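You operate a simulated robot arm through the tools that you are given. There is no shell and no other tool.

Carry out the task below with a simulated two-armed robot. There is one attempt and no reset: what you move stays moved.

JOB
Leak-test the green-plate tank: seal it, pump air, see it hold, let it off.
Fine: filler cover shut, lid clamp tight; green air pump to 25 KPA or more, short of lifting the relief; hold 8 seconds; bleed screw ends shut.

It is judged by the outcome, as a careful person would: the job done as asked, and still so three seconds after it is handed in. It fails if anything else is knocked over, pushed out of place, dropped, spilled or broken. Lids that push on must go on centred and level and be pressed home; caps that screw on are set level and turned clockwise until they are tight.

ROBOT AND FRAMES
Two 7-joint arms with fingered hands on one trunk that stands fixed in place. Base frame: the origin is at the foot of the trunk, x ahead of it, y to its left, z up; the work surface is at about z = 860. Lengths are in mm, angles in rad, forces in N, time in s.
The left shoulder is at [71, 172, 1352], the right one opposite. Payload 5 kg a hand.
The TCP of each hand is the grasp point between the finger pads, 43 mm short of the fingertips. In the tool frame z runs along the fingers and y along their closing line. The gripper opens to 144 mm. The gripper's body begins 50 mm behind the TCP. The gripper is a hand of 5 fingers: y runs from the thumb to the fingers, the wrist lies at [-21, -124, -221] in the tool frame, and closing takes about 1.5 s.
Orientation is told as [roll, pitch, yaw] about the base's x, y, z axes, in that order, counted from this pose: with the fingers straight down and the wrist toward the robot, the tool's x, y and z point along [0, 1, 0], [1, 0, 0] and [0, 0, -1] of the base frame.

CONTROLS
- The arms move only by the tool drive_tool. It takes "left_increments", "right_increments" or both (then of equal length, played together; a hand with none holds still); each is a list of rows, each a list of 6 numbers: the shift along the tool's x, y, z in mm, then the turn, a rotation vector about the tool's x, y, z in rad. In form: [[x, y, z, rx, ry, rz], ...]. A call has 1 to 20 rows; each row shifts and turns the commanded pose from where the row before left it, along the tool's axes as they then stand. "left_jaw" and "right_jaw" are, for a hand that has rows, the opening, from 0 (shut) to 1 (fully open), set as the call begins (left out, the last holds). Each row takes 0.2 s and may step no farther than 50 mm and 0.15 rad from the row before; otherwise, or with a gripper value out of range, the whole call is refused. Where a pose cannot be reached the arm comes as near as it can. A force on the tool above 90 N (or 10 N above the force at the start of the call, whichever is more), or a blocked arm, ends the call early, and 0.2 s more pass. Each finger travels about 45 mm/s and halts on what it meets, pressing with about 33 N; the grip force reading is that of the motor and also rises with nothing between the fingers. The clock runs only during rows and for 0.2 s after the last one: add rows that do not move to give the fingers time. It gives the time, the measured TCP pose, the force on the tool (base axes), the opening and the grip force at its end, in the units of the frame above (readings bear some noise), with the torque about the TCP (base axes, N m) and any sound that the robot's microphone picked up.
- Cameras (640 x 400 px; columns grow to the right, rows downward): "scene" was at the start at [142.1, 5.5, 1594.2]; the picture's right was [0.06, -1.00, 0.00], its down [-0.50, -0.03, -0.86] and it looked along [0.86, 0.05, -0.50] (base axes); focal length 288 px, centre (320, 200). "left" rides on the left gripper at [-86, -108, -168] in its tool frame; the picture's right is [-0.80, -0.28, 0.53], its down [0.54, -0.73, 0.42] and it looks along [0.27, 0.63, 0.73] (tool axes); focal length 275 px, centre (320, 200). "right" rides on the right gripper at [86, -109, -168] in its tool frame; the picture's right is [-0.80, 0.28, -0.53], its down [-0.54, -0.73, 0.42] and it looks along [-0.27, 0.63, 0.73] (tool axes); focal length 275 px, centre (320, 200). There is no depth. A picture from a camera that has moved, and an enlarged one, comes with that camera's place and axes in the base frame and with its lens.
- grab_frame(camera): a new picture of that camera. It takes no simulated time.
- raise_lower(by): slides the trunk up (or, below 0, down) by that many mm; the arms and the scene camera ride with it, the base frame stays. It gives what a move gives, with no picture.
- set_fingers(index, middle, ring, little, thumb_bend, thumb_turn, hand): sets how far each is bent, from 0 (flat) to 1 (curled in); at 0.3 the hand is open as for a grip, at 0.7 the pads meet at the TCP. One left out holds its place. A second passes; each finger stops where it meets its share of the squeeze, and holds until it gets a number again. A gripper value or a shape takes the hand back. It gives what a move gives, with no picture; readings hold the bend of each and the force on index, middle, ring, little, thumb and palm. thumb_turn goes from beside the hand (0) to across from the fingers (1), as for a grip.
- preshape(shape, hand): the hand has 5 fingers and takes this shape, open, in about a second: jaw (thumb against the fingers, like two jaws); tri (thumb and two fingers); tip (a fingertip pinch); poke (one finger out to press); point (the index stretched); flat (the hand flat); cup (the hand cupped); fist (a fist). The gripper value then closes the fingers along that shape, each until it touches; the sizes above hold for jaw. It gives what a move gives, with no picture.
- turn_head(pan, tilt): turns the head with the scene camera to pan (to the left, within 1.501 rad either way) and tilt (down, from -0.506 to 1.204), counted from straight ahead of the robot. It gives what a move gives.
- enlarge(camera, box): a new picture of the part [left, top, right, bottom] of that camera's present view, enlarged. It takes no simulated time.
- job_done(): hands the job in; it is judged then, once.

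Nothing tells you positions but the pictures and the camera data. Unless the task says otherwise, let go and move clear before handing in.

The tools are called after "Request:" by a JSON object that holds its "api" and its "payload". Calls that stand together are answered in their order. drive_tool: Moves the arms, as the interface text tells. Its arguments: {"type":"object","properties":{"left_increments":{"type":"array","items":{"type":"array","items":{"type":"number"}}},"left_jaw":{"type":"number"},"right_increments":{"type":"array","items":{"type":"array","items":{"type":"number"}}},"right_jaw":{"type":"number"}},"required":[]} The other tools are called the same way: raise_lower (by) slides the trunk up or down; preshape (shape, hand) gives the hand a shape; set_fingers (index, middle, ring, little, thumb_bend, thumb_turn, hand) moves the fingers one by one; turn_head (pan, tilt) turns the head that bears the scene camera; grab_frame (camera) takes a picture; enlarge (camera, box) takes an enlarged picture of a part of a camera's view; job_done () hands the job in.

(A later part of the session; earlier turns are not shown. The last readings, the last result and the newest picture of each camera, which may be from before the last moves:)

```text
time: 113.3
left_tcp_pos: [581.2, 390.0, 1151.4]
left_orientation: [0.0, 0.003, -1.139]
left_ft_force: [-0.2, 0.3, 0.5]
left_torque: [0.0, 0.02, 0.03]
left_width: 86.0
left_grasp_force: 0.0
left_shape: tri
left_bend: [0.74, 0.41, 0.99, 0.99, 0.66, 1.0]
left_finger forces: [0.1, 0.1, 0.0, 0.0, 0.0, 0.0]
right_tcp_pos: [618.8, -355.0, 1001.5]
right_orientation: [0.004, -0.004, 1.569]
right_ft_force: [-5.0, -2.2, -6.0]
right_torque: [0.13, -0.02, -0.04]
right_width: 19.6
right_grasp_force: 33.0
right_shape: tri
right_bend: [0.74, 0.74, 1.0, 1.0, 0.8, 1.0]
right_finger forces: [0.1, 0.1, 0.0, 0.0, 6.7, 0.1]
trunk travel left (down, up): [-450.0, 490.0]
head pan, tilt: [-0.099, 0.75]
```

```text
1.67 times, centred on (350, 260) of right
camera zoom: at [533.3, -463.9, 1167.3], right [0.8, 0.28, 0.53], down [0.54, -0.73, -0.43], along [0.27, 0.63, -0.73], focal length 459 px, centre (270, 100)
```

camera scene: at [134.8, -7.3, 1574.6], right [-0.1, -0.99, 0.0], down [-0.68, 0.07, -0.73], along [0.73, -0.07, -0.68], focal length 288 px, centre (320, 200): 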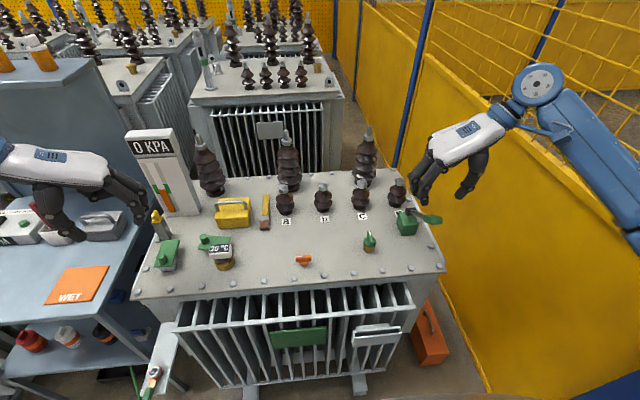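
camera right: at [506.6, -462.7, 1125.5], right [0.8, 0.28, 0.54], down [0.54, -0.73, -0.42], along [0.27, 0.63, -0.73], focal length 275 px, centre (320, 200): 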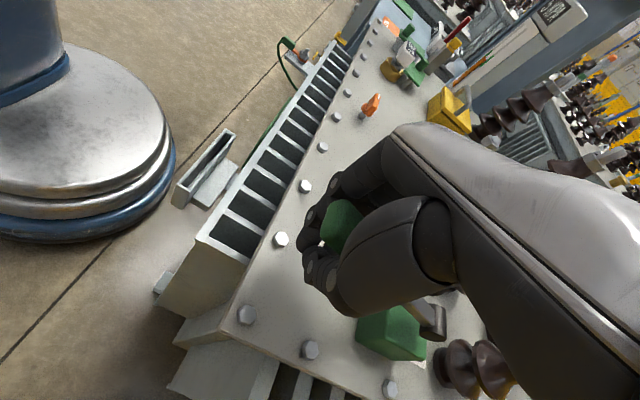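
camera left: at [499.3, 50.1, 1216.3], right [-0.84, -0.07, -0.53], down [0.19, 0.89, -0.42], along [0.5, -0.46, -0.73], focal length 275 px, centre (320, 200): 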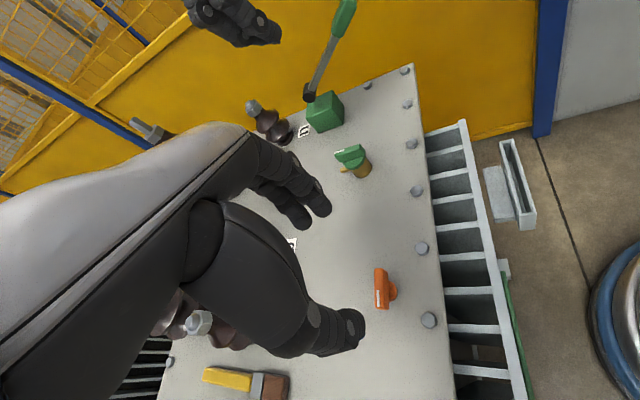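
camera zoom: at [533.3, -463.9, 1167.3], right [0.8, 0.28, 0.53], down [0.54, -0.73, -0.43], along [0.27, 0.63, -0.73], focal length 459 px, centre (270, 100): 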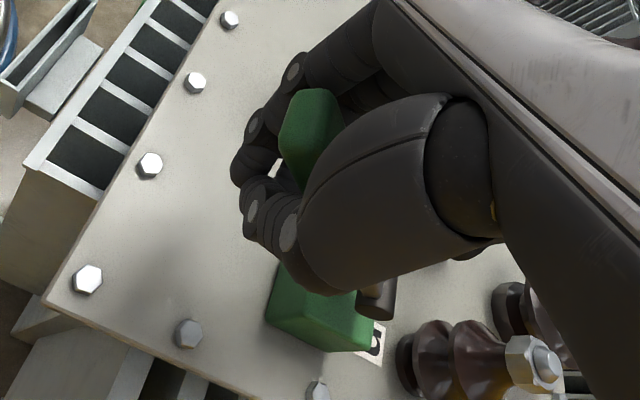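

Request:
{"api": "drive_tool", "payload": {"right_increments": [[0, 0, -6, 0, 0, 0], [5.3, 0, 12, 0, 0, 0], [5.3, 0, 12, 0, 0, 0], [5.0, 0, 12.5, 0, 0, 0], [4.5, 0, 12.5, 0, 0, 0], [2.5, 0, 13, 0, 0, 0], [2.0, 0, 11, 0, 0, 0]]}}

Request:
{"api": "enlarge", "payload": {"camera": "scene", "box": [120, 120, 220, 220]}}

Request:
{"api": "enlarge", "payload": {"camera": "scene", "box": [390, 170, 490, 260]}}

```text
time: 114.9
left_tcp_pos: [579.2, 390.0, 1151.2]
left_orientation: [-0.001, 0.0, -1.14]
left_ft_force: [-0.1, -0.6, -0.6]
left_torque: [0.02, -0.05, -0.01]
left_width: 86.3
left_grasp_force: 0.1
left_shape: tri
left_bend: [0.74, 0.41, 0.99, 0.99, 0.66, 1.0]
left_finger forces: [0.0, 0.0, 0.0, 0.1, 0.1, 0.1]
right_tcp_pos: [593.5, -353.0, 936.1]
right_orientation: [-0.002, -0.002, 1.569]
right_ft_force: [-0.5, -6.9, 17.7]
right_torque: [0.75, -1.65, 0.26]
right_width: 20.3
right_grasp_force: 33.2
right_shape: tri
right_bend: [0.74, 0.74, 1.0, 1.0, 0.78, 1.0]
right_finger forces: [0.1, 0.1, 40.4, 0.0, 21.2, 0.0]
trunk travel left (down, up): [-450.0, 490.0]
head pan, tilt: [-0.099, 0.75]
```

```text
4.00 times, centred on (170, 170) of scene
camera zoom: at [132.3, -8.6, 1575.1], right [-0.1, -0.99, 0.0], down [-0.68, 0.07, -0.73], along [0.73, -0.07, -0.68], focal length 1151 px, centre (920, 320)
```

zoom: 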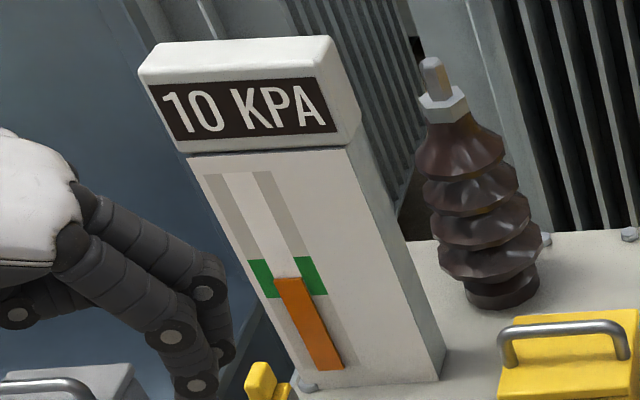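

```text
4.44 times, centred on (440, 215) of scene
camera zoom: at [132.3, -8.6, 1575.1], right [-0.1, -0.99, 0.0], down [-0.68, 0.07, -0.73], along [0.73, -0.07, -0.68], focal length 1279 px, centre (-213, 133)
```

zoom: 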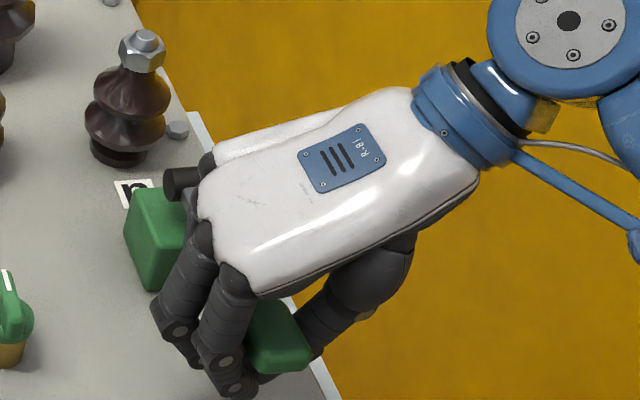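

10 KPA after two strokes: 5 per stroke, and it held in between. I do the third stroke.

Request:
{"api": "drive_tool", "payload": {"right_increments": [[-2.5, 0, -14, 0, 0, 0], [-2.5, 0, -14, 0, 0, 0], [-5.8, 0, -12.5, 0, 0, 0], [-5.8, 0, -12.5, 0, 0, 0], [-5.3, 0, -8.1, 0, 0, 0], [-4.3, 0, -8.1, 0, 0, 0], [5.3, 0, 10, 0, 0, 0], [5.3, 0, 11, 0, 0, 0], [4.5, 0, 11, 0, 0, 0]]}}

Request:
{"api": "enlarge", "payload": {"camera": "scene", "box": [120, 120, 220, 220]}}

Request:
{"api": "enlarge", "payload": {"camera": "scene", "box": [390, 170, 490, 260]}}

```text
time: 116.9
left_tcp_pos: [579.1, 392.1, 1150.8]
left_orientation: [0.001, 0.0, -1.139]
left_ft_force: [-0.8, -0.2, 0.4]
left_torque: [0.01, -0.01, -0.02]
left_width: 86.4
left_grasp_force: 0.0
left_shape: tri
left_bend: [0.74, 0.41, 0.99, 0.99, 0.66, 1.0]
left_finger forces: [0.0, 0.0, 0.0, 0.0, 0.1, 0.0]
right_tcp_pos: [607.4, -355.3, 972.4]
right_orientation: [0.0, -0.002, 1.569]
right_ft_force: [1.1, -1.6, 4.3]
right_torque: [0.07, -0.1, -0.05]
right_width: 18.9
right_grasp_force: 33.0
right_shape: tri
right_bend: [0.74, 0.74, 0.99, 1.0, 0.8, 1.0]
right_finger forces: [0.0, 0.1, 3.7, 0.0, 0.1, 0.1]
trunk travel left (down, up): [-450.0, 490.0]
head pan, tilt: [-0.099, 0.75]
```

```text
4.00 times, centred on (170, 170) of scene
camera zoom: at [133.9, -8.7, 1574.8], right [-0.1, -1.0, 0.0], down [-0.68, 0.07, -0.73], along [0.73, -0.07, -0.68], focal length 1151 px, centre (920, 320)
```

zoom: 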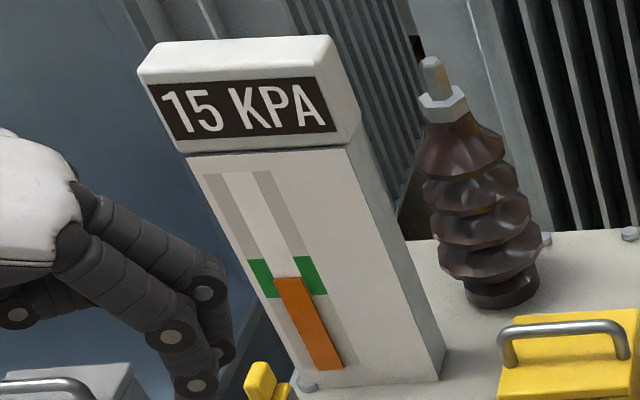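

```text
4.44 times, centred on (440, 215) of scene
camera zoom: at [133.9, -8.7, 1574.8], right [-0.1, -1.0, 0.0], down [-0.68, 0.07, -0.73], along [0.73, -0.07, -0.68], focal length 1279 px, centre (-213, 133)
```

zoom: 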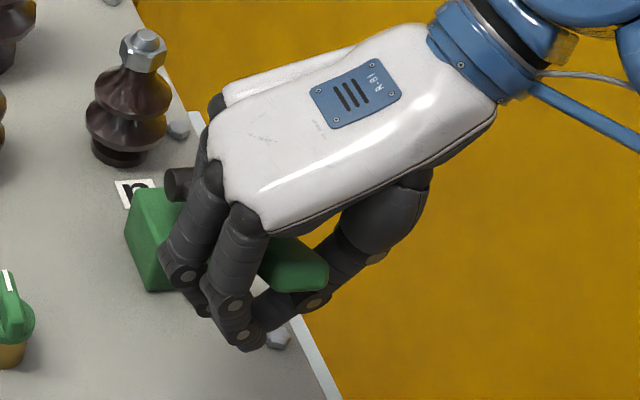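

15 KPA. Fourth stroke.

Request:
{"api": "drive_tool", "payload": {"right_increments": [[-3.5, 0, -10, 0, 0, 0], [-4.0, 0, -10, 0, 0, 0], [-4.3, 0, -9, 0, 0, 0], [5.3, 0, 9, 0, 0, 0], [4.5, 0, 11, 0, 0, 0], [3.5, 0, 11, 0, 0, 0]]}}

Request:
{"api": "enlarge", "payload": {"camera": "scene", "box": [120, 120, 220, 220]}}

Request:
{"api": "enlarge", "payload": {"camera": "scene", "box": [390, 170, 490, 260]}}

```text
time: 118.3
left_tcp_pos: [580.9, 391.8, 1150.9]
left_orientation: [0.0, 0.001, -1.14]
left_ft_force: [-0.1, 0.1, 0.4]
left_torque: [0.0, -0.01, 0.0]
left_width: 86.4
left_grasp_force: 0.0
left_shape: tri
left_bend: [0.74, 0.41, 0.99, 0.99, 0.66, 1.0]
left_finger forces: [0.0, 0.0, 0.0, 0.1, 0.1, 0.0]
right_tcp_pos: [603.5, -353.7, 970.8]
right_orientation: [-0.001, -0.002, 1.57]
right_ft_force: [-0.1, -1.3, 4.6]
right_torque: [0.08, -0.15, -0.01]
right_width: 19.2
right_grasp_force: 33.4
right_shape: tri
right_bend: [0.74, 0.74, 0.99, 1.0, 0.8, 1.0]
right_finger forces: [0.0, 0.1, 4.3, 0.0, 0.4, 0.1]
trunk travel left (down, up): [-450.0, 490.0]
head pan, tilt: [-0.099, 0.75]
```

```text
4.00 times, centred on (170, 170) of scene
camera zoom: at [133.8, -8.3, 1574.8], right [-0.1, -1.0, 0.0], down [-0.68, 0.07, -0.73], along [0.73, -0.07, -0.68], focal length 1151 px, centre (920, 320)
```

zoom: 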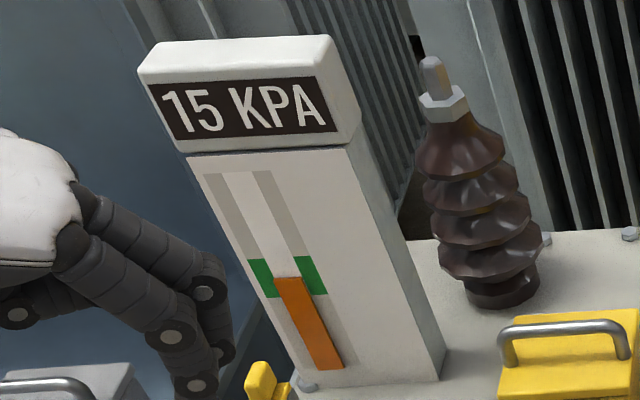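

```text
4.44 times, centred on (440, 215) of scene
camera zoom: at [133.8, -8.3, 1574.8], right [-0.1, -1.0, 0.0], down [-0.68, 0.07, -0.73], along [0.73, -0.07, -0.68], focal length 1279 px, centre (-213, 133)
```

zoom: 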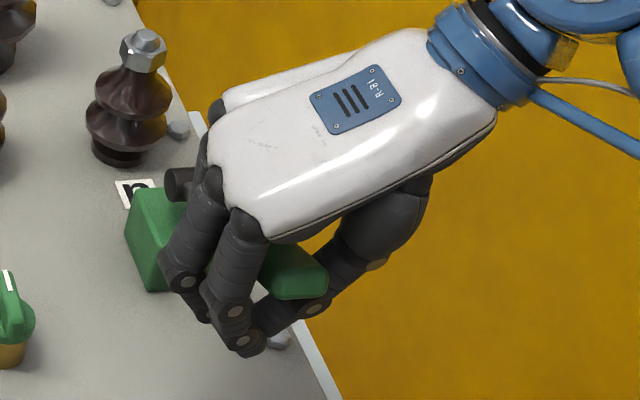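

Not re-armed: the lift was too short. I lift fully to the top and stroke again.

Request:
{"api": "drive_tool", "payload": {"right_increments": [[-4.5, 0, -12, 0, 0, 0], [-5, 0, -12, 0, 0, 0], [-5, 0, -9, 0, 0, 0], [0, 0, 0, 0, 0, 0], [5.3, 0, 10, 0, 0, 0], [5, 0, 11, 0, 0, 0], [4, 0, 11, 0, 0, 0]]}}

Request:
{"api": "enlarge", "payload": {"camera": "scene", "box": [120, 120, 220, 220]}}

```text
time: 119.9
left_tcp_pos: [579.9, 391.3, 1149.9]
left_orientation: [-0.001, 0.001, -1.14]
left_ft_force: [-0.1, -0.5, 0.0]
left_torque: [0.03, -0.03, 0.0]
left_width: 86.2
left_grasp_force: 0.1
left_shape: tri
left_bend: [0.74, 0.41, 0.99, 0.99, 0.66, 1.0]
left_finger forces: [0.0, 0.0, 0.1, 0.1, 0.1, 0.0]
right_tcp_pos: [606.4, -353.5, 973.8]
right_orientation: [-0.003, -0.005, 1.569]
right_ft_force: [1.3, -1.7, 4.0]
right_torque: [0.1, -0.18, -0.04]
right_width: 19.5
right_grasp_force: 32.8
right_shape: tri
right_bend: [0.74, 0.74, 0.99, 1.0, 0.8, 1.0]
right_finger forces: [0.1, 0.0, 5.4, 0.0, 1.2, 0.0]
trunk travel left (down, up): [-450.0, 490.0]
head pan, tilt: [-0.099, 0.75]
```

```text
4.00 times, centred on (170, 170) of scene
camera zoom: at [133.7, -8.5, 1574.9], right [-0.1, -1.0, 0.0], down [-0.68, 0.07, -0.73], along [0.73, -0.07, -0.68], focal length 1151 px, centre (920, 320)
```

zoom: 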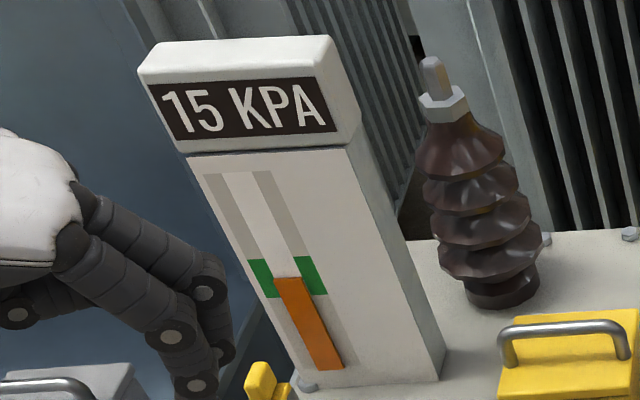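

Request:
{"api": "drive_tool", "payload": {"right_increments": [[-4.5, 0, -12, 0, 0, 0], [-5, 0, -12, 0, 0, 0], [-3, 0, -8, 0, 0, 0], [-1.5, 0, -5, 0, 0, 0]]}}

Request:
{"api": "enlarge", "payload": {"camera": "scene", "box": [390, 170, 490, 260]}}

Request:
{"api": "enlarge", "payload": {"camera": "right", "box": [240, 140, 460, 380]}}

```text
time: 120.9
left_tcp_pos: [582.1, 388.8, 1149.8]
left_orientation: [0.002, -0.001, -1.139]
left_ft_force: [-0.5, 0.1, 0.8]
left_torque: [-0.01, 0.01, 0.0]
left_width: 86.2
left_grasp_force: 0.1
left_shape: tri
left_bend: [0.74, 0.41, 0.99, 0.99, 0.66, 1.0]
left_finger forces: [0.0, 0.0, 0.0, 0.1, 0.1, 0.0]
right_tcp_pos: [617.9, -356.0, 1006.6]
right_orientation: [0.004, 0.0, 1.569]
right_ft_force: [-7.6, -7.0, -17.2]
right_torque: [0.22, -0.01, -0.09]
right_width: 20.0
right_grasp_force: 33.1
right_shape: tri
right_bend: [0.74, 0.74, 1.0, 1.0, 0.79, 1.0]
right_finger forces: [0.0, 0.0, 0.1, 0.0, 16.4, 0.1]
trunk travel left (down, up): [-450.0, 490.0]
head pan, tilt: [-0.099, 0.75]
```

```text
4.44 times, centred on (440, 215) of scene
camera zoom: at [134.7, -10.5, 1574.3], right [-0.1, -0.99, 0.0], down [-0.68, 0.07, -0.73], along [0.73, -0.07, -0.68], focal length 1279 px, centre (-213, 133)
```

zoom: 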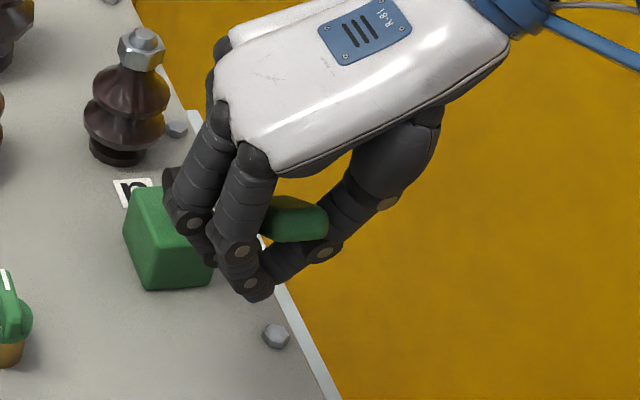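

```text
1.67 times, centred on (350, 260) of right
camera zoom: at [532.6, -464.6, 1172.9], right [0.8, 0.28, 0.53], down [0.54, -0.73, -0.43], along [0.27, 0.63, -0.73], focal length 459 px, centre (270, 100)
```

zoom: 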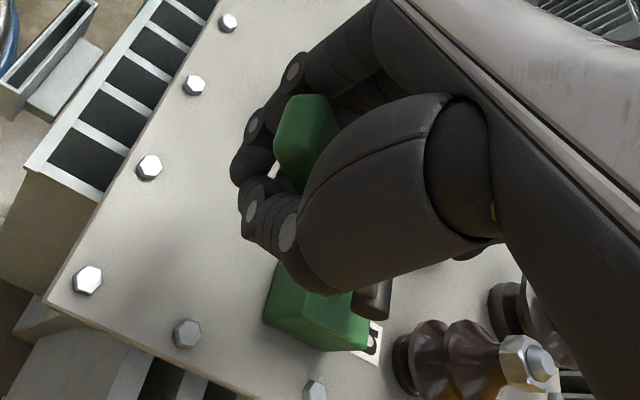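

The lever is now at its upper stop. I stroke down further this time.

Request:
{"api": "drive_tool", "payload": {"right_increments": [[4, 0, 10, 0, 0, 0], [5, 0, 12, 0, 0, 0], [5, 0, 12, 0, 0, 0], [4, 0, 12, 0, 0, 0]]}}

Request:
{"api": "enlarge", "payload": {"camera": "scene", "box": [120, 120, 220, 220]}}

```text
time: 121.9
left_tcp_pos: [580.6, 391.2, 1150.2]
left_orientation: [-0.001, -0.001, -1.138]
left_ft_force: [1.1, -0.3, -0.2]
left_torque: [0.01, 0.01, -0.01]
left_width: 86.3
left_grasp_force: 0.0
left_shape: tri
left_bend: [0.74, 0.41, 0.99, 0.99, 0.66, 1.0]
left_finger forces: [0.0, 0.0, 0.0, 0.0, 0.0, 0.0]
right_tcp_pos: [601.9, -354.0, 964.0]
right_orientation: [-0.001, -0.003, 1.57]
right_ft_force: [-0.5, -1.3, 5.8]
right_torque: [0.15, -0.32, -0.03]
right_width: 19.3
right_grasp_force: 33.2
right_shape: tri
right_bend: [0.74, 0.74, 0.99, 1.0, 0.8, 1.0]
right_finger forces: [0.1, 0.1, 7.7, 0.0, 2.1, 0.0]
trunk travel left (down, up): [-450.0, 490.0]
head pan, tilt: [-0.099, 0.75]
```

```text
4.00 times, centred on (170, 170) of scene
camera zoom: at [133.7, -8.4, 1574.9], right [-0.1, -0.99, 0.0], down [-0.68, 0.07, -0.73], along [0.73, -0.07, -0.68], focal length 1151 px, centre (920, 320)
```

zoom: 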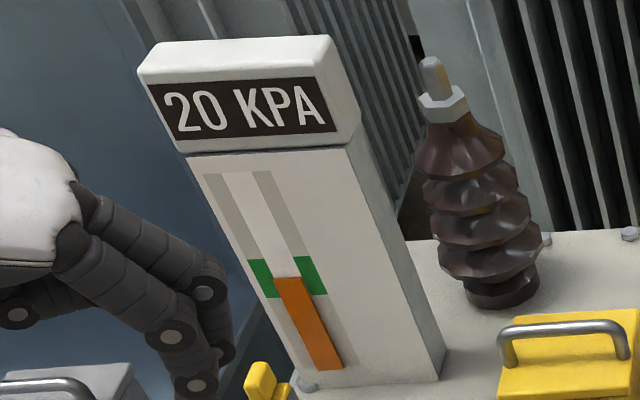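

20 KPA. Fifth stroke: up to the stop, then down.

Request:
{"api": "drive_tool", "payload": {"right_increments": [[-4, 0, -12, 0, 0, 0], [-5, 0, -12, 0, 0, 0], [-5, 0, -12, 0, 0, 0], [-3, 0, -8, 0, 0, 0], [0, 0, -3, 0, 0, 0]]}}

Request:
{"api": "drive_tool", "payload": {"right_increments": [[4, 0, 12, 0, 0, 0], [5, 0, 12, 0, 0, 0], [5, 0, 12, 0, 0, 0], [3, 0, 11, 0, 0, 0]]}}

Request:
{"api": "enlarge", "payload": {"camera": "scene", "box": [120, 120, 220, 220]}}

```text
time: 123.1
left_tcp_pos: [582.7, 389.4, 1149.5]
left_orientation: [0.0, 0.003, -1.14]
left_ft_force: [0.4, -0.1, 0.2]
left_torque: [0.01, 0.03, 0.0]
left_width: 86.4
left_grasp_force: 0.1
left_shape: tri
left_bend: [0.74, 0.41, 0.99, 0.99, 0.66, 1.0]
left_finger forces: [0.0, 0.1, 0.0, 0.0, 0.0, 0.0]
right_tcp_pos: [617.1, -356.1, 1007.7]
right_orientation: [0.003, -0.001, 1.568]
right_ft_force: [-8.3, -10.3, -21.1]
right_torque: [0.3, -0.02, -0.12]
right_width: 20.2
right_grasp_force: 32.9
right_shape: tri
right_bend: [0.74, 0.74, 1.0, 1.0, 0.79, 1.0]
right_finger forces: [0.1, 0.1, 0.0, 0.1, 19.2, 0.0]
trunk travel left (down, up): [-450.0, 490.0]
head pan, tilt: [-0.099, 0.75]
```

```text
time: 124.1
left_tcp_pos: [581.1, 391.1, 1151.0]
left_orientation: [0.0, -0.001, -1.14]
left_ft_force: [-0.2, -0.1, -0.1]
left_torque: [0.04, 0.01, -0.04]
left_width: 86.1
left_grasp_force: 0.0
left_shape: tri
left_bend: [0.74, 0.41, 0.99, 0.99, 0.66, 1.0]
left_finger forces: [0.1, 0.1, 0.1, 0.0, 0.1, 0.0]
right_tcp_pos: [600.7, -352.5, 964.6]
right_orientation: [-0.002, -0.002, 1.568]
right_ft_force: [-0.3, -4.6, 7.8]
right_torque: [0.33, -0.53, -0.1]
right_width: 19.3
right_grasp_force: 33.0
right_shape: tri
right_bend: [0.74, 0.74, 1.0, 1.0, 0.8, 1.0]
right_finger forces: [0.1, 0.0, 13.8, 0.0, 6.3, 0.1]
trunk travel left (down, up): [-450.0, 490.0]
head pan, tilt: [-0.099, 0.75]
```

```text
4.00 times, centred on (170, 170) of scene
camera zoom: at [133.3, -8.9, 1575.0], right [-0.1, -0.99, 0.0], down [-0.68, 0.07, -0.73], along [0.73, -0.07, -0.68], focal length 1151 px, centre (920, 320)
```

zoom: 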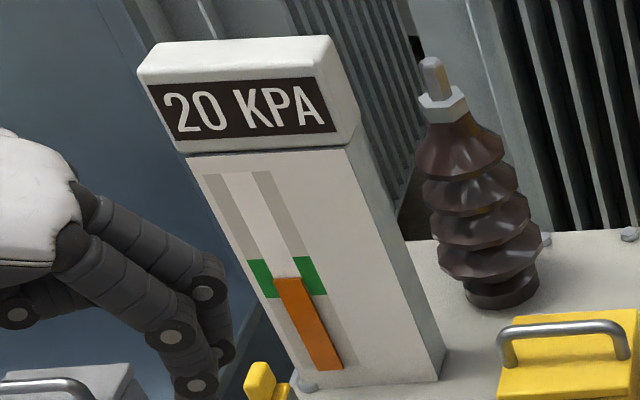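

Request:
{"api": "drive_tool", "payload": {"right_increments": [[2, 0, 8, 0, 0, 0]]}}

Request:
{"api": "enlarge", "payload": {"camera": "scene", "box": [120, 120, 220, 220]}}

```text
time: 124.5
left_tcp_pos: [580.6, 390.2, 1151.7]
left_orientation: [0.0, 0.0, -1.139]
left_ft_force: [-0.4, -0.2, 0.5]
left_torque: [0.03, 0.02, 0.0]
left_width: 86.6
left_grasp_force: 0.0
left_shape: tri
left_bend: [0.74, 0.41, 0.99, 0.99, 0.66, 1.0]
left_finger forces: [0.0, 0.0, 0.1, 0.0, 0.1, 0.1]
right_tcp_pos: [599.0, -352.7, 956.6]
right_orientation: [-0.003, -0.003, 1.569]
right_ft_force: [-1.7, -4.8, 13.2]
right_torque: [0.63, -1.06, 0.06]
right_width: 19.7
right_grasp_force: 33.0
right_shape: tri
right_bend: [0.74, 0.74, 1.0, 1.0, 0.8, 1.0]
right_finger forces: [0.0, 0.0, 26.8, 0.0, 14.0, 0.0]
trunk travel left (down, up): [-450.0, 490.0]
head pan, tilt: [-0.099, 0.75]
```

```text
4.00 times, centred on (170, 170) of scene
camera zoom: at [132.3, -8.9, 1575.0], right [-0.1, -0.99, 0.0], down [-0.68, 0.07, -0.73], along [0.73, -0.07, -0.68], focal length 1151 px, centre (920, 320)
```

zoom: 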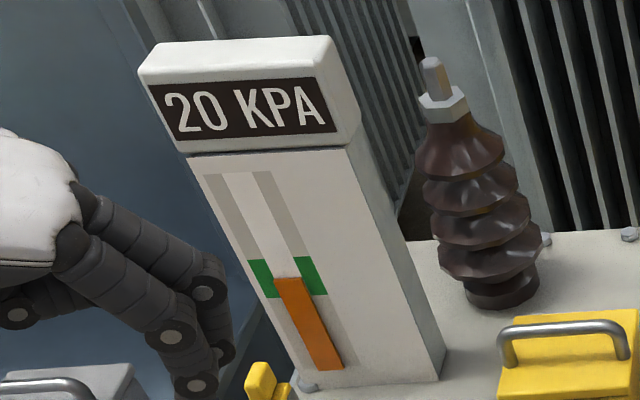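

Request:
{"api": "drive_tool", "payload": {"right_increments": [[0, 0, 0, 0, 0, 0], [0, 0, 0, 0, 0, 0], [0, 0, 0, 0, 0, 0], [0, 0, 0, 0, 0, 0]]}}

Request:
{"api": "enlarge", "payload": {"camera": "scene", "box": [120, 120, 220, 220]}}

Request:
{"api": "enlarge", "payload": {"camera": "scene", "box": [390, 170, 490, 260]}}

```text
time: 125.5
left_tcp_pos: [580.5, 390.9, 1149.9]
left_orientation: [0.0, 0.0, -1.139]
left_ft_force: [-0.4, 0.2, -0.4]
left_torque: [-0.01, 0.01, 0.0]
left_width: 86.2
left_grasp_force: 0.0
left_shape: tri
left_bend: [0.74, 0.41, 0.99, 0.99, 0.66, 1.0]
left_finger forces: [0.0, 0.1, 0.1, 0.0, 0.0, 0.1]
right_tcp_pos: [598.1, -351.0, 955.8]
right_orientation: [-0.001, 0.0, 1.568]
right_ft_force: [-3.5, -6.2, 13.0]
right_torque: [0.67, -1.09, 0.0]
right_width: 20.0
right_grasp_force: 32.7
right_shape: tri
right_bend: [0.74, 0.74, 1.0, 1.0, 0.79, 1.0]
right_finger forces: [0.0, 0.0, 28.0, 0.1, 15.3, 0.0]
trunk travel left (down, up): [-450.0, 490.0]
head pan, tilt: [-0.099, 0.75]
```

```text
4.00 times, centred on (170, 170) of scene
camera zoom: at [132.5, -8.6, 1574.9], right [-0.1, -0.99, 0.0], down [-0.68, 0.07, -0.73], along [0.73, -0.07, -0.68], focal length 1151 px, centre (920, 320)
```

zoom: 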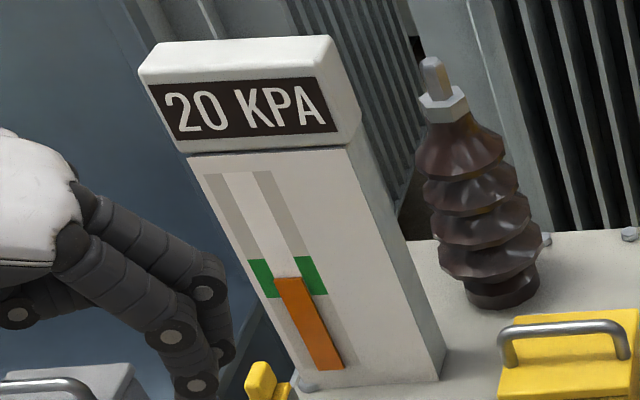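

```text
4.44 times, centred on (440, 215) of scene
camera zoom: at [132.5, -8.6, 1574.9], right [-0.1, -0.99, 0.0], down [-0.68, 0.07, -0.73], along [0.73, -0.07, -0.68], focal length 1279 px, centre (-213, 133)
```

zoom: 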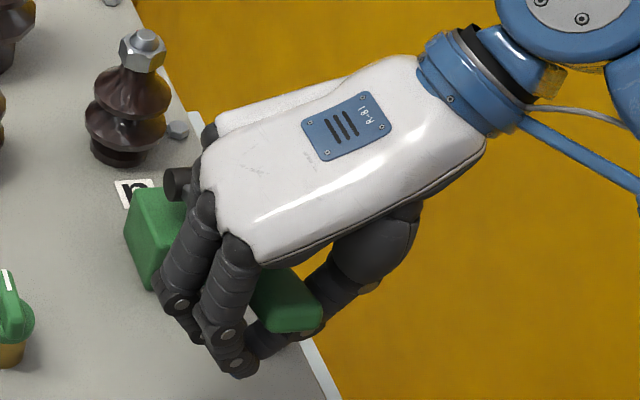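

The gauge reads 20 and that last stroke added nothing. I'll do the next stroke in stages, checking the gauge at the top and on the way down.

Request:
{"api": "drive_tool", "payload": {"right_increments": [[-3, 0, -12, 0, 0, 0], [-4, 0, -12, 0, 0, 0], [-5, 0, -12, 0, 0, 0], [-5, 0, -10, 0, 0, 0], [-2, 0, -6, 0, 0, 0], [0, 0, 0, 0, 0, 0]]}}

Request:
{"api": "enlarge", "payload": {"camera": "scene", "box": [120, 120, 220, 220]}}

Request:
{"api": "enlarge", "payload": {"camera": "scene", "box": [390, 170, 490, 260]}}

```text
time: 126.9
left_tcp_pos: [580.4, 389.9, 1150.8]
left_orientation: [0.0, 0.002, -1.14]
left_ft_force: [0.0, 0.1, -0.1]
left_torque: [0.03, 0.02, 0.03]
left_width: 86.4
left_grasp_force: 0.1
left_shape: tri
left_bend: [0.74, 0.41, 0.99, 0.99, 0.66, 1.0]
left_finger forces: [0.0, 0.1, 0.0, 0.1, 0.0, 0.1]
right_tcp_pos: [616.1, -355.5, 1003.8]
right_orientation: [0.002, -0.003, 1.568]
right_ft_force: [-5.4, -5.3, -12.1]
right_torque: [0.17, -0.02, -0.07]
right_width: 19.2
right_grasp_force: 33.1
right_shape: tri
right_bend: [0.74, 0.74, 1.0, 1.0, 0.8, 1.0]
right_finger forces: [0.0, 0.1, 0.0, 0.1, 11.3, 0.0]
trunk travel left (down, up): [-450.0, 490.0]
head pan, tilt: [-0.099, 0.75]
```

```text
4.00 times, centred on (170, 170) of scene
camera zoom: at [134.3, -9.6, 1574.5], right [-0.1, -0.99, 0.0], down [-0.68, 0.07, -0.73], along [0.73, -0.07, -0.68], focal length 1151 px, centre (920, 320)
```

zoom: 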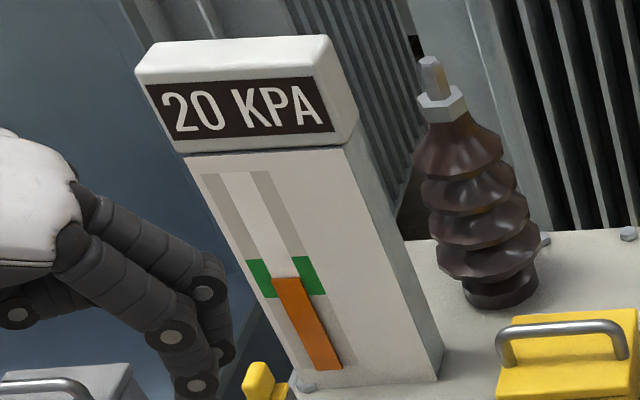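

```text
4.44 times, centred on (440, 215) of scene
camera zoom: at [134.3, -9.6, 1574.5], right [-0.1, -0.99, 0.0], down [-0.68, 0.07, -0.73], along [0.73, -0.07, -0.68], focal length 1279 px, centre (-213, 133)
```

zoom: 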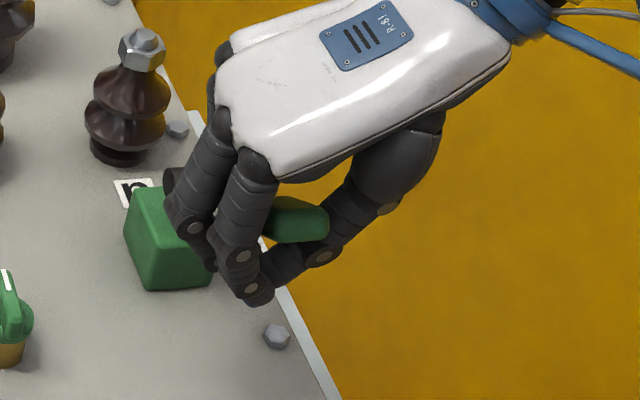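

Request:
{"api": "drive_tool", "payload": {"right_increments": [[4, 0, 11, 0, 0, 0], [5, 0, 12, 0, 0, 0], [4.5, 0, 12, 0, 0, 0]]}}

Request:
{"api": "enlarge", "payload": {"camera": "scene", "box": [120, 120, 220, 220]}}

Request:
{"api": "enlarge", "payload": {"camera": "scene", "box": [390, 170, 490, 260]}}

```text
time: 127.7
left_tcp_pos: [580.9, 392.1, 1149.9]
left_orientation: [0.0, -0.001, -1.137]
left_ft_force: [0.4, 0.8, 0.5]
left_torque: [0.03, 0.01, 0.0]
left_width: 86.4
left_grasp_force: 0.1
left_shape: tri
left_bend: [0.74, 0.41, 0.99, 0.99, 0.66, 1.0]
left_finger forces: [0.0, 0.1, 0.1, 0.0, 0.0, 0.1]
right_tcp_pos: [604.4, -354.3, 971.0]
right_orientation: [-0.002, -0.004, 1.569]
right_ft_force: [1.5, -0.3, 3.7]
right_torque: [0.08, -0.12, -0.05]
right_width: 19.3
right_grasp_force: 32.8
right_shape: tri
right_bend: [0.74, 0.74, 1.0, 1.0, 0.8, 1.0]
right_finger forces: [0.0, 0.1, 3.9, 0.1, 0.1, 0.0]
trunk travel left (down, up): [-450.0, 490.0]
head pan, tilt: [-0.099, 0.75]
```

```text
4.00 times, centred on (170, 170) of scene
camera zoom: at [133.6, -8.6, 1574.9], right [-0.1, -1.0, 0.0], down [-0.68, 0.07, -0.73], along [0.73, -0.07, -0.68], focal length 1151 px, centre (920, 320)
```

zoom: 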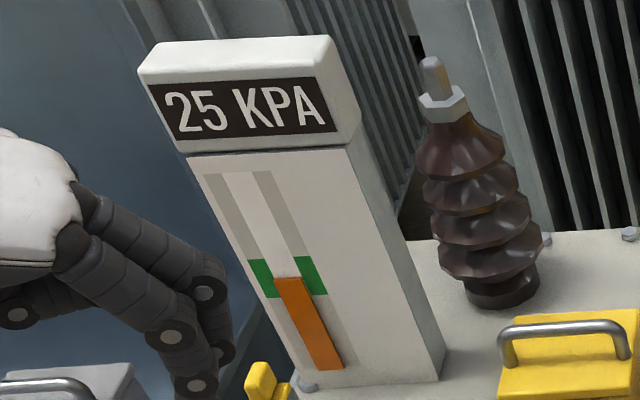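

```text
4.44 times, centred on (440, 215) of scene
camera zoom: at [133.6, -8.6, 1574.9], right [-0.1, -1.0, 0.0], down [-0.68, 0.07, -0.73], along [0.73, -0.07, -0.68], focal length 1279 px, centre (-213, 133)
```

zoom: 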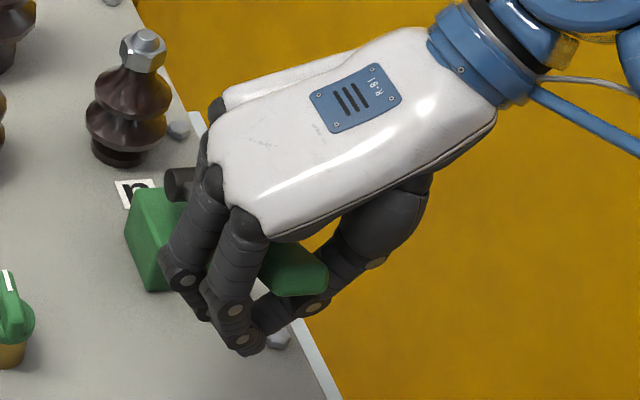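

25 KPA. I keep everything still now and watch it hold for well over 8 seconds.

Request:
{"api": "drive_tool", "payload": {"right_increments": [[0, 0, 0, 0, 0, 0], [0, 0, 0, 0, 0, 0], [0, 0, 0, 0, 0, 0], [0, 0, 0, 0, 0, 0], [0, 0, 0, 0, 0, 0], [0, 0, 0, 0, 0, 0], [0, 0, 0, 0, 0, 0], [0, 0, 0, 0, 0, 0], [0, 0, 0, 0, 0, 0], [0, 0, 0, 0, 0, 0], [0, 0, 0, 0, 0, 0], [0, 0, 0, 0, 0, 0], [0, 0, 0, 0, 0, 0], [0, 0, 0, 0, 0, 0], [0, 0, 0, 0, 0, 0], [0, 0, 0, 0, 0, 0], [0, 0, 0, 0, 0, 0], [0, 0, 0, 0, 0, 0], [0, 0, 0, 0, 0, 0], [0, 0, 0, 0, 0, 0]]}}

Request:
{"api": "enlarge", "payload": {"camera": "scene", "box": [120, 120, 220, 220]}}

```text
time: 131.9
left_tcp_pos: [580.7, 391.4, 1149.2]
left_orientation: [-0.001, -0.001, -1.139]
left_ft_force: [-0.3, 0.3, -0.8]
left_torque: [-0.02, 0.0, 0.0]
left_width: 86.3
left_grasp_force: 0.2
left_shape: tri
left_bend: [0.74, 0.41, 0.99, 0.99, 0.66, 1.0]
left_finger forces: [0.0, 0.0, 0.0, 0.1, 0.1, 0.0]
right_tcp_pos: [604.4, -355.0, 969.5]
right_orientation: [0.0, -0.002, 1.57]
right_ft_force: [0.8, -0.9, 3.9]
right_torque: [0.08, -0.14, -0.06]
right_width: 19.3
right_grasp_force: 33.1
right_shape: tri
right_bend: [0.74, 0.74, 0.99, 1.0, 0.8, 1.0]
right_finger forces: [0.0, 0.0, 4.4, 0.0, 0.4, 0.1]
trunk travel left (down, up): [-450.0, 490.0]
head pan, tilt: [-0.099, 0.75]
```

```text
4.00 times, centred on (170, 170) of scene
camera zoom: at [134.0, -8.3, 1574.7], right [-0.1, -1.0, 0.0], down [-0.68, 0.07, -0.73], along [0.73, -0.07, -0.68], focal length 1151 px, centre (920, 320)
```

zoom: 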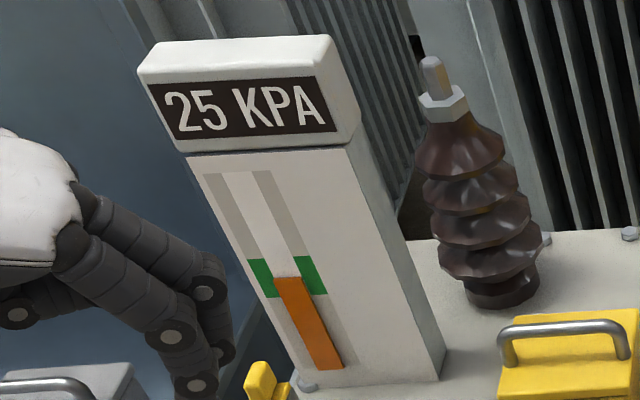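

Request:
{"api": "drive_tool", "payload": {"right_increments": [[0, 0, 0, 0, 0, 0], [0, 0, 0, 0, 0, 0], [0, 0, 0, 0, 0, 0], [0, 0, 0, 0, 0, 0], [0, 0, 0, 0, 0, 0], [0, 0, 0, 0, 0, 0], [0, 0, 0, 0, 0, 0], [0, 0, 0, 0, 0, 0], [0, 0, 0, 0, 0, 0], [0, 0, 0, 0, 0, 0], [0, 0, 0, 0, 0, 0], [0, 0, 0, 0, 0, 0], [0, 0, 0, 0, 0, 0], [0, 0, 0, 0, 0, 0], [0, 0, 0, 0, 0, 0], [0, 0, 0, 0, 0, 0], [0, 0, 0, 0, 0, 0], [0, 0, 0, 0, 0, 0], [0, 0, 0, 0, 0, 0], [0, 0, 0, 0, 0, 0]]}}

Request:
{"api": "drive_tool", "payload": {"right_increments": [[0, 0, 0, 0, 0, 0], [0, 0, 0, 0, 0, 0], [0, 0, 0, 0, 0, 0], [0, 0, 0, 0, 0, 0], [0, 0, 0, 0, 0, 0], [0, 0, 0, 0, 0, 0], [0, 0, 0, 0, 0, 0], [0, 0, 0, 0, 0, 0], [0, 0, 0, 0, 0, 0], [0, 0, 0, 0, 0, 0], [0, 0, 0, 0, 0, 0], [0, 0, 0, 0, 0, 0], [0, 0, 0, 0, 0, 0], [0, 0, 0, 0, 0, 0], [0, 0, 0, 0, 0, 0], [0, 0, 0, 0, 0, 0], [0, 0, 0, 0, 0, 0], [0, 0, 0, 0, 0, 0], [0, 0, 0, 0, 0, 0], [0, 0, 0, 0, 0, 0]]}}

Request:
{"api": "enlarge", "payload": {"camera": "scene", "box": [120, 120, 220, 220]}}

```text
time: 136.1
left_tcp_pos: [581.8, 392.2, 1151.3]
left_orientation: [-0.001, 0.0, -1.14]
left_ft_force: [0.7, 0.4, 0.7]
left_torque: [0.02, -0.02, 0.02]
left_width: 86.2
left_grasp_force: 0.0
left_shape: tri
left_bend: [0.74, 0.41, 0.99, 0.99, 0.66, 1.0]
left_finger forces: [0.0, 0.0, 0.0, 0.0, 0.0, 0.0]
right_tcp_pos: [603.5, -354.0, 970.9]
right_orientation: [0.001, -0.001, 1.569]
right_ft_force: [0.7, -1.0, 4.5]
right_torque: [0.09, -0.13, 0.0]
right_width: 19.5
right_grasp_force: 32.6
right_shape: tri
right_bend: [0.74, 0.74, 0.99, 1.0, 0.8, 1.0]
right_finger forces: [0.0, 0.0, 4.3, 0.0, 0.5, 0.0]
trunk travel left (down, up): [-450.0, 490.0]
head pan, tilt: [-0.099, 0.75]
```

```text
time: 140.3
left_tcp_pos: [580.4, 391.8, 1151.1]
left_orientation: [-0.002, 0.001, -1.14]
left_ft_force: [0.4, 0.3, 0.4]
left_torque: [0.02, -0.01, 0.01]
left_width: 86.3
left_grasp_force: 0.0
left_shape: tri
left_bend: [0.74, 0.41, 0.99, 0.99, 0.66, 1.0]
left_finger forces: [0.1, 0.1, 0.0, 0.1, 0.0, 0.0]
right_tcp_pos: [605.1, -354.3, 970.6]
right_orientation: [-0.001, -0.002, 1.57]
right_ft_force: [1.4, -1.4, 3.9]
right_torque: [0.06, -0.1, -0.02]
right_width: 19.3
right_grasp_force: 33.2
right_shape: tri
right_bend: [0.74, 0.74, 0.99, 1.0, 0.8, 1.0]
right_finger forces: [0.1, 0.0, 4.4, 0.0, 0.5, 0.0]
trunk travel left (down, up): [-450.0, 490.0]
head pan, tilt: [-0.099, 0.75]
```

```text
4.00 times, centred on (170, 170) of scene
camera zoom: at [134.0, -8.3, 1574.7], right [-0.1, -1.0, 0.0], down [-0.68, 0.07, -0.73], along [0.73, -0.07, -0.68], focal length 1151 px, centre (920, 320)
```

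zoom: 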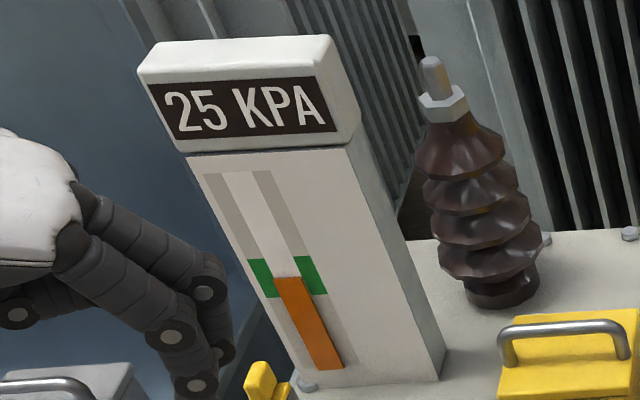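

It held 25 KPA for 13 s. I open the hand, free it from the pump lever, and rise.

Request:
{"api": "drive_tool", "payload": {"right_increments": [[0, 0, 0, 0, 0, 0], [0, 0, 0, 0, 0, 0], [0, 0, 0, 0, 0, 0], [0, 0, 0, 0, 0, 0], [0, 0, 0, 0, 0, 0], [0, 0, 0, 0, 0, 0], [0, 0, 0, 0, 0, 0]], "right_jaw": 0.6}}

Request:
{"api": "enlarge", "payload": {"camera": "scene", "box": [390, 170, 490, 260]}}

Request:
{"api": "enlarge", "payload": {"camera": "right", "box": [240, 140, 460, 380]}}

```text
time: 141.9
left_tcp_pos: [581.5, 391.2, 1150.7]
left_orientation: [0.001, 0.001, -1.138]
left_ft_force: [-0.6, -0.5, 0.4]
left_torque: [0.01, -0.04, 0.03]
left_width: 86.3
left_grasp_force: 0.1
left_shape: tri
left_bend: [0.74, 0.41, 0.99, 0.99, 0.66, 1.0]
left_finger forces: [0.1, 0.1, 0.0, 0.0, 0.0, 0.0]
right_tcp_pos: [605.2, -354.3, 971.1]
right_orientation: [0.0, -0.001, 1.569]
right_ft_force: [1.8, -0.5, 3.9]
right_torque: [0.06, -0.05, -0.03]
right_width: 85.8
right_grasp_force: 0.1
right_shape: tri
right_bend: [0.74, 0.41, 0.99, 0.99, 0.66, 1.0]
right_finger forces: [0.0, 0.1, 3.9, 0.0, 0.0, 0.0]
trunk travel left (down, up): [-450.0, 490.0]
head pan, tilt: [-0.099, 0.75]
```

```text
4.44 times, centred on (440, 215) of scene
camera zoom: at [134.0, -8.2, 1574.7], right [-0.1, -1.0, 0.0], down [-0.68, 0.07, -0.73], along [0.73, -0.07, -0.68], focal length 1279 px, centre (-213, 133)
```

zoom: 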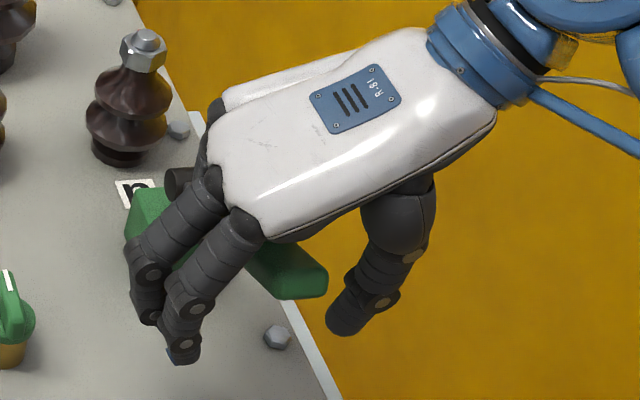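

```text
1.67 times, centred on (350, 260) of right
camera zoom: at [518.9, -463.0, 1136.4], right [0.8, 0.28, 0.53], down [0.54, -0.73, -0.42], along [0.27, 0.63, -0.73], focal length 459 px, centre (270, 100)
```

zoom: 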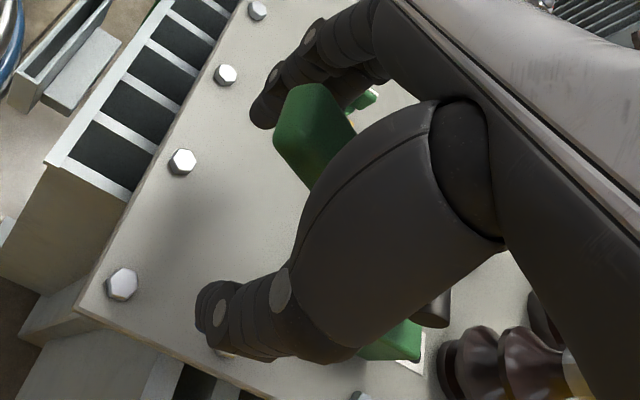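

The hand is clear of the handle. I rise and move back over the bleed screw.

Request:
{"api": "drive_tool", "payload": {"right_increments": [[0, 0, -35, 0, 0, 0], [0, 0, -45, 0, 0, 0], [0, 0, -45, 0, 0, 0], [-13, 36.3, -5, 0, 0, 0], [-13, 36.3, 0, 0, 0, 0], [-13, 36.3, 0, 0, 0, 0], [-13, 36.3, 0, 0, 0, 0], [0, 0, 45, 0, 0, 0], [0, 0, 40, 0, 0, 0], [0, 0, 0, 0, 0, 0]], "right_jaw": 0.4}}

Request:
{"api": "enlarge", "payload": {"camera": "scene", "box": [320, 150, 460, 260]}}

Request:
{"api": "enlarge", "payload": {"camera": "right", "box": [180, 130, 440, 390]}}

Request:
{"api": "enlarge", "payload": {"camera": "scene", "box": [120, 120, 220, 220]}}

```text
time: 144.1
left_tcp_pos: [580.9, 393.0, 1148.8]
left_orientation: [0.001, 0.0, -1.137]
left_ft_force: [-0.3, 0.1, -0.2]
left_torque: [-0.02, -0.01, -0.01]
left_width: 86.1
left_grasp_force: 0.1
left_shape: tri
left_bend: [0.74, 0.41, 0.99, 0.99, 0.66, 1.0]
left_finger forces: [0.0, 0.0, 0.0, 0.1, 0.1, 0.0]
right_tcp_pos: [655.0, -209.0, 1018.2]
right_orientation: [0.001, -0.001, 1.569]
right_ft_force: [0.1, 0.6, -0.3]
right_torque: [-0.02, 0.0, 0.0]
right_width: 57.6
right_grasp_force: 0.1
right_shape: tri
right_bend: [0.74, 0.49, 0.99, 0.99, 0.73, 1.0]
right_finger forces: [0.0, 0.0, 0.0, 0.1, 0.0, 0.0]
trunk travel left (down, up): [-450.0, 490.0]
head pan, tilt: [-0.099, 0.75]
```

```text
3.64 times, centred on (390, 205) of scene
camera zoom: at [134.4, -7.0, 1574.7], right [-0.1, -1.0, 0.0], down [-0.68, 0.07, -0.73], along [0.73, -0.07, -0.68], focal length 1047 px, centre (66, 182)
```

zoom: 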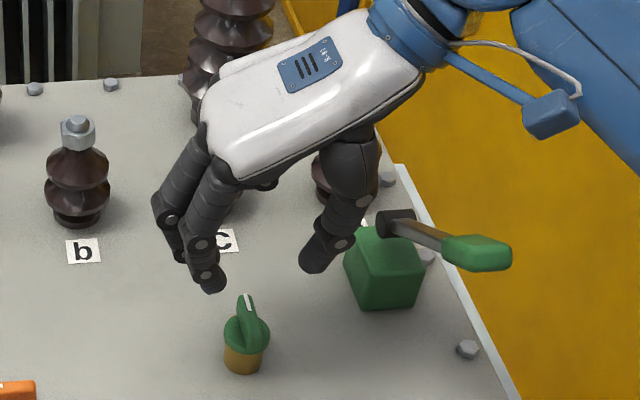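

```text
1.54 times, centred on (310, 260) of right
camera zoom: at [569.3, -317.6, 1183.6], right [0.8, 0.28, 0.53], down [0.54, -0.73, -0.42], along [0.27, 0.63, -0.73], focal length 424 px, centre (335, 108)
```

zoom: 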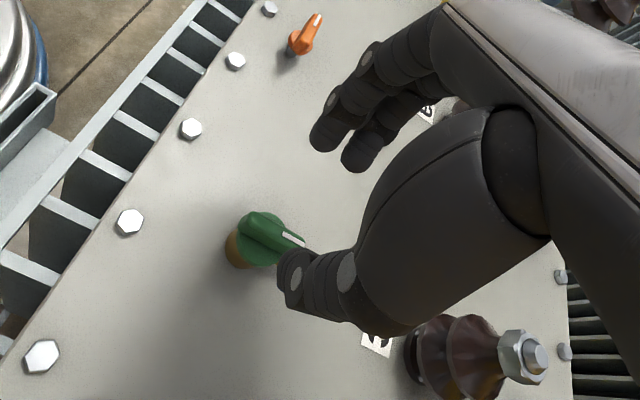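

```text
4.00 times, centred on (170, 170) of scene
camera zoom: at [134.4, -7.0, 1574.7], right [-0.1, -1.0, 0.0], down [-0.68, 0.07, -0.73], along [0.73, -0.07, -0.68], focal length 1151 px, centre (920, 320)
```

zoom: 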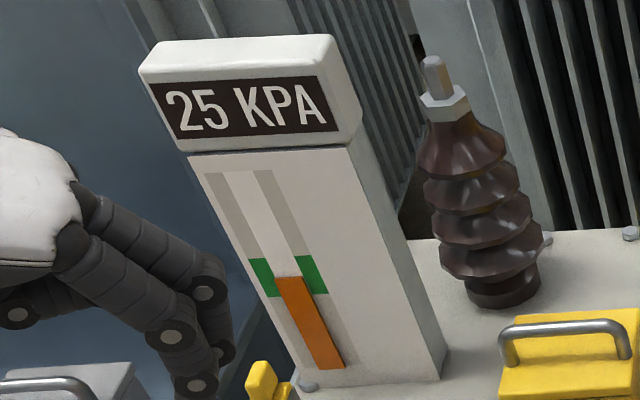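

25 KPA still. I lower onto the bleed screw, a little deeper than before, and close.

Request:
{"api": "drive_tool", "payload": {"right_increments": [[-1, 0, 30, 0, 0, 0], [-1, 0, 25, 0, 0, 0], [0, 0, 6, 0, 0, 0], [0, 0, 0, 0, 0, 0]]}}

Request:
{"api": "enlarge", "payload": {"camera": "right", "box": [220, 180, 360, 320]}}

Request:
{"api": "enlarge", "payload": {"camera": "scene", "box": [345, 205, 405, 255]}}

```text
time: 145.1
left_tcp_pos: [581.7, 391.9, 1150.4]
left_orientation: [0.0, 0.0, -1.139]
left_ft_force: [0.4, -0.1, -0.7]
left_torque: [0.0, 0.0, 0.02]
left_width: 86.3
left_grasp_force: 0.0
left_shape: tri
left_bend: [0.74, 0.41, 0.99, 0.99, 0.66, 1.0]
left_finger forces: [0.0, 0.0, 0.0, 0.0, 0.0, 0.0]
right_tcp_pos: [658.5, -208.8, 954.5]
right_orientation: [0.0, -0.001, 1.571]
right_ft_force: [-1.4, 0.6, -0.9]
right_torque: [0.01, 0.02, 0.01]
right_width: 57.5
right_grasp_force: 0.1
right_shape: tri
right_bend: [0.74, 0.49, 0.99, 0.99, 0.73, 1.0]
right_finger forces: [0.0, 0.1, 0.1, 0.0, 0.0, 0.1]
trunk travel left (down, up): [-450.0, 490.0]
head pan, tilt: [-0.099, 0.75]
```

```text
2.86 times, centred on (290, 250) of right
camera zoom: at [571.5, -318.1, 1119.8], right [0.8, 0.28, 0.53], down [0.54, -0.73, -0.42], along [0.27, 0.63, -0.73], focal length 786 px, centre (406, 57)
```

zoom: 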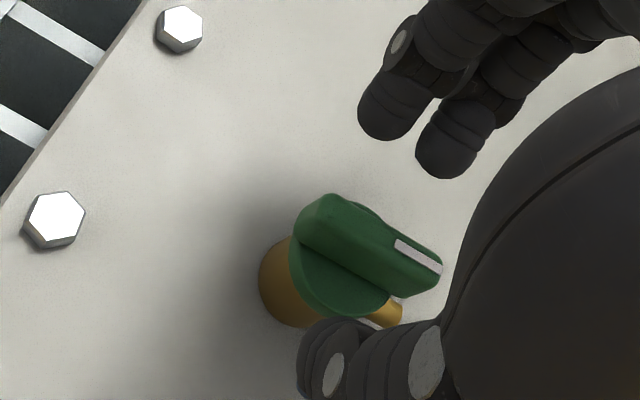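

```text
8.00 times, centred on (375, 230) of scene
camera zoom: at [134.4, -8.3, 1574.7], right [-0.1, -1.0, 0.0], down [-0.68, 0.07, -0.73], along [0.73, -0.07, -0.68], focal length 2303 px, centre (-120, -40)
```

zoom: 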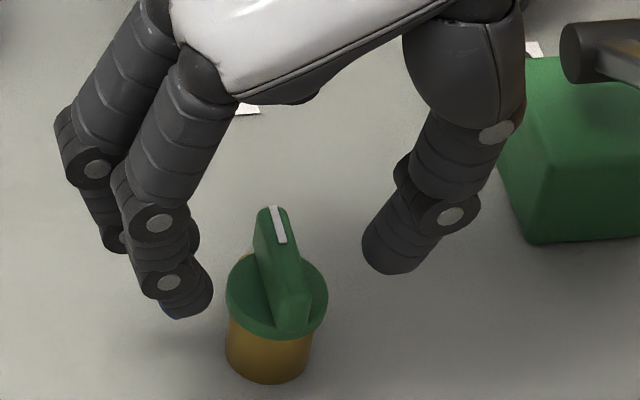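

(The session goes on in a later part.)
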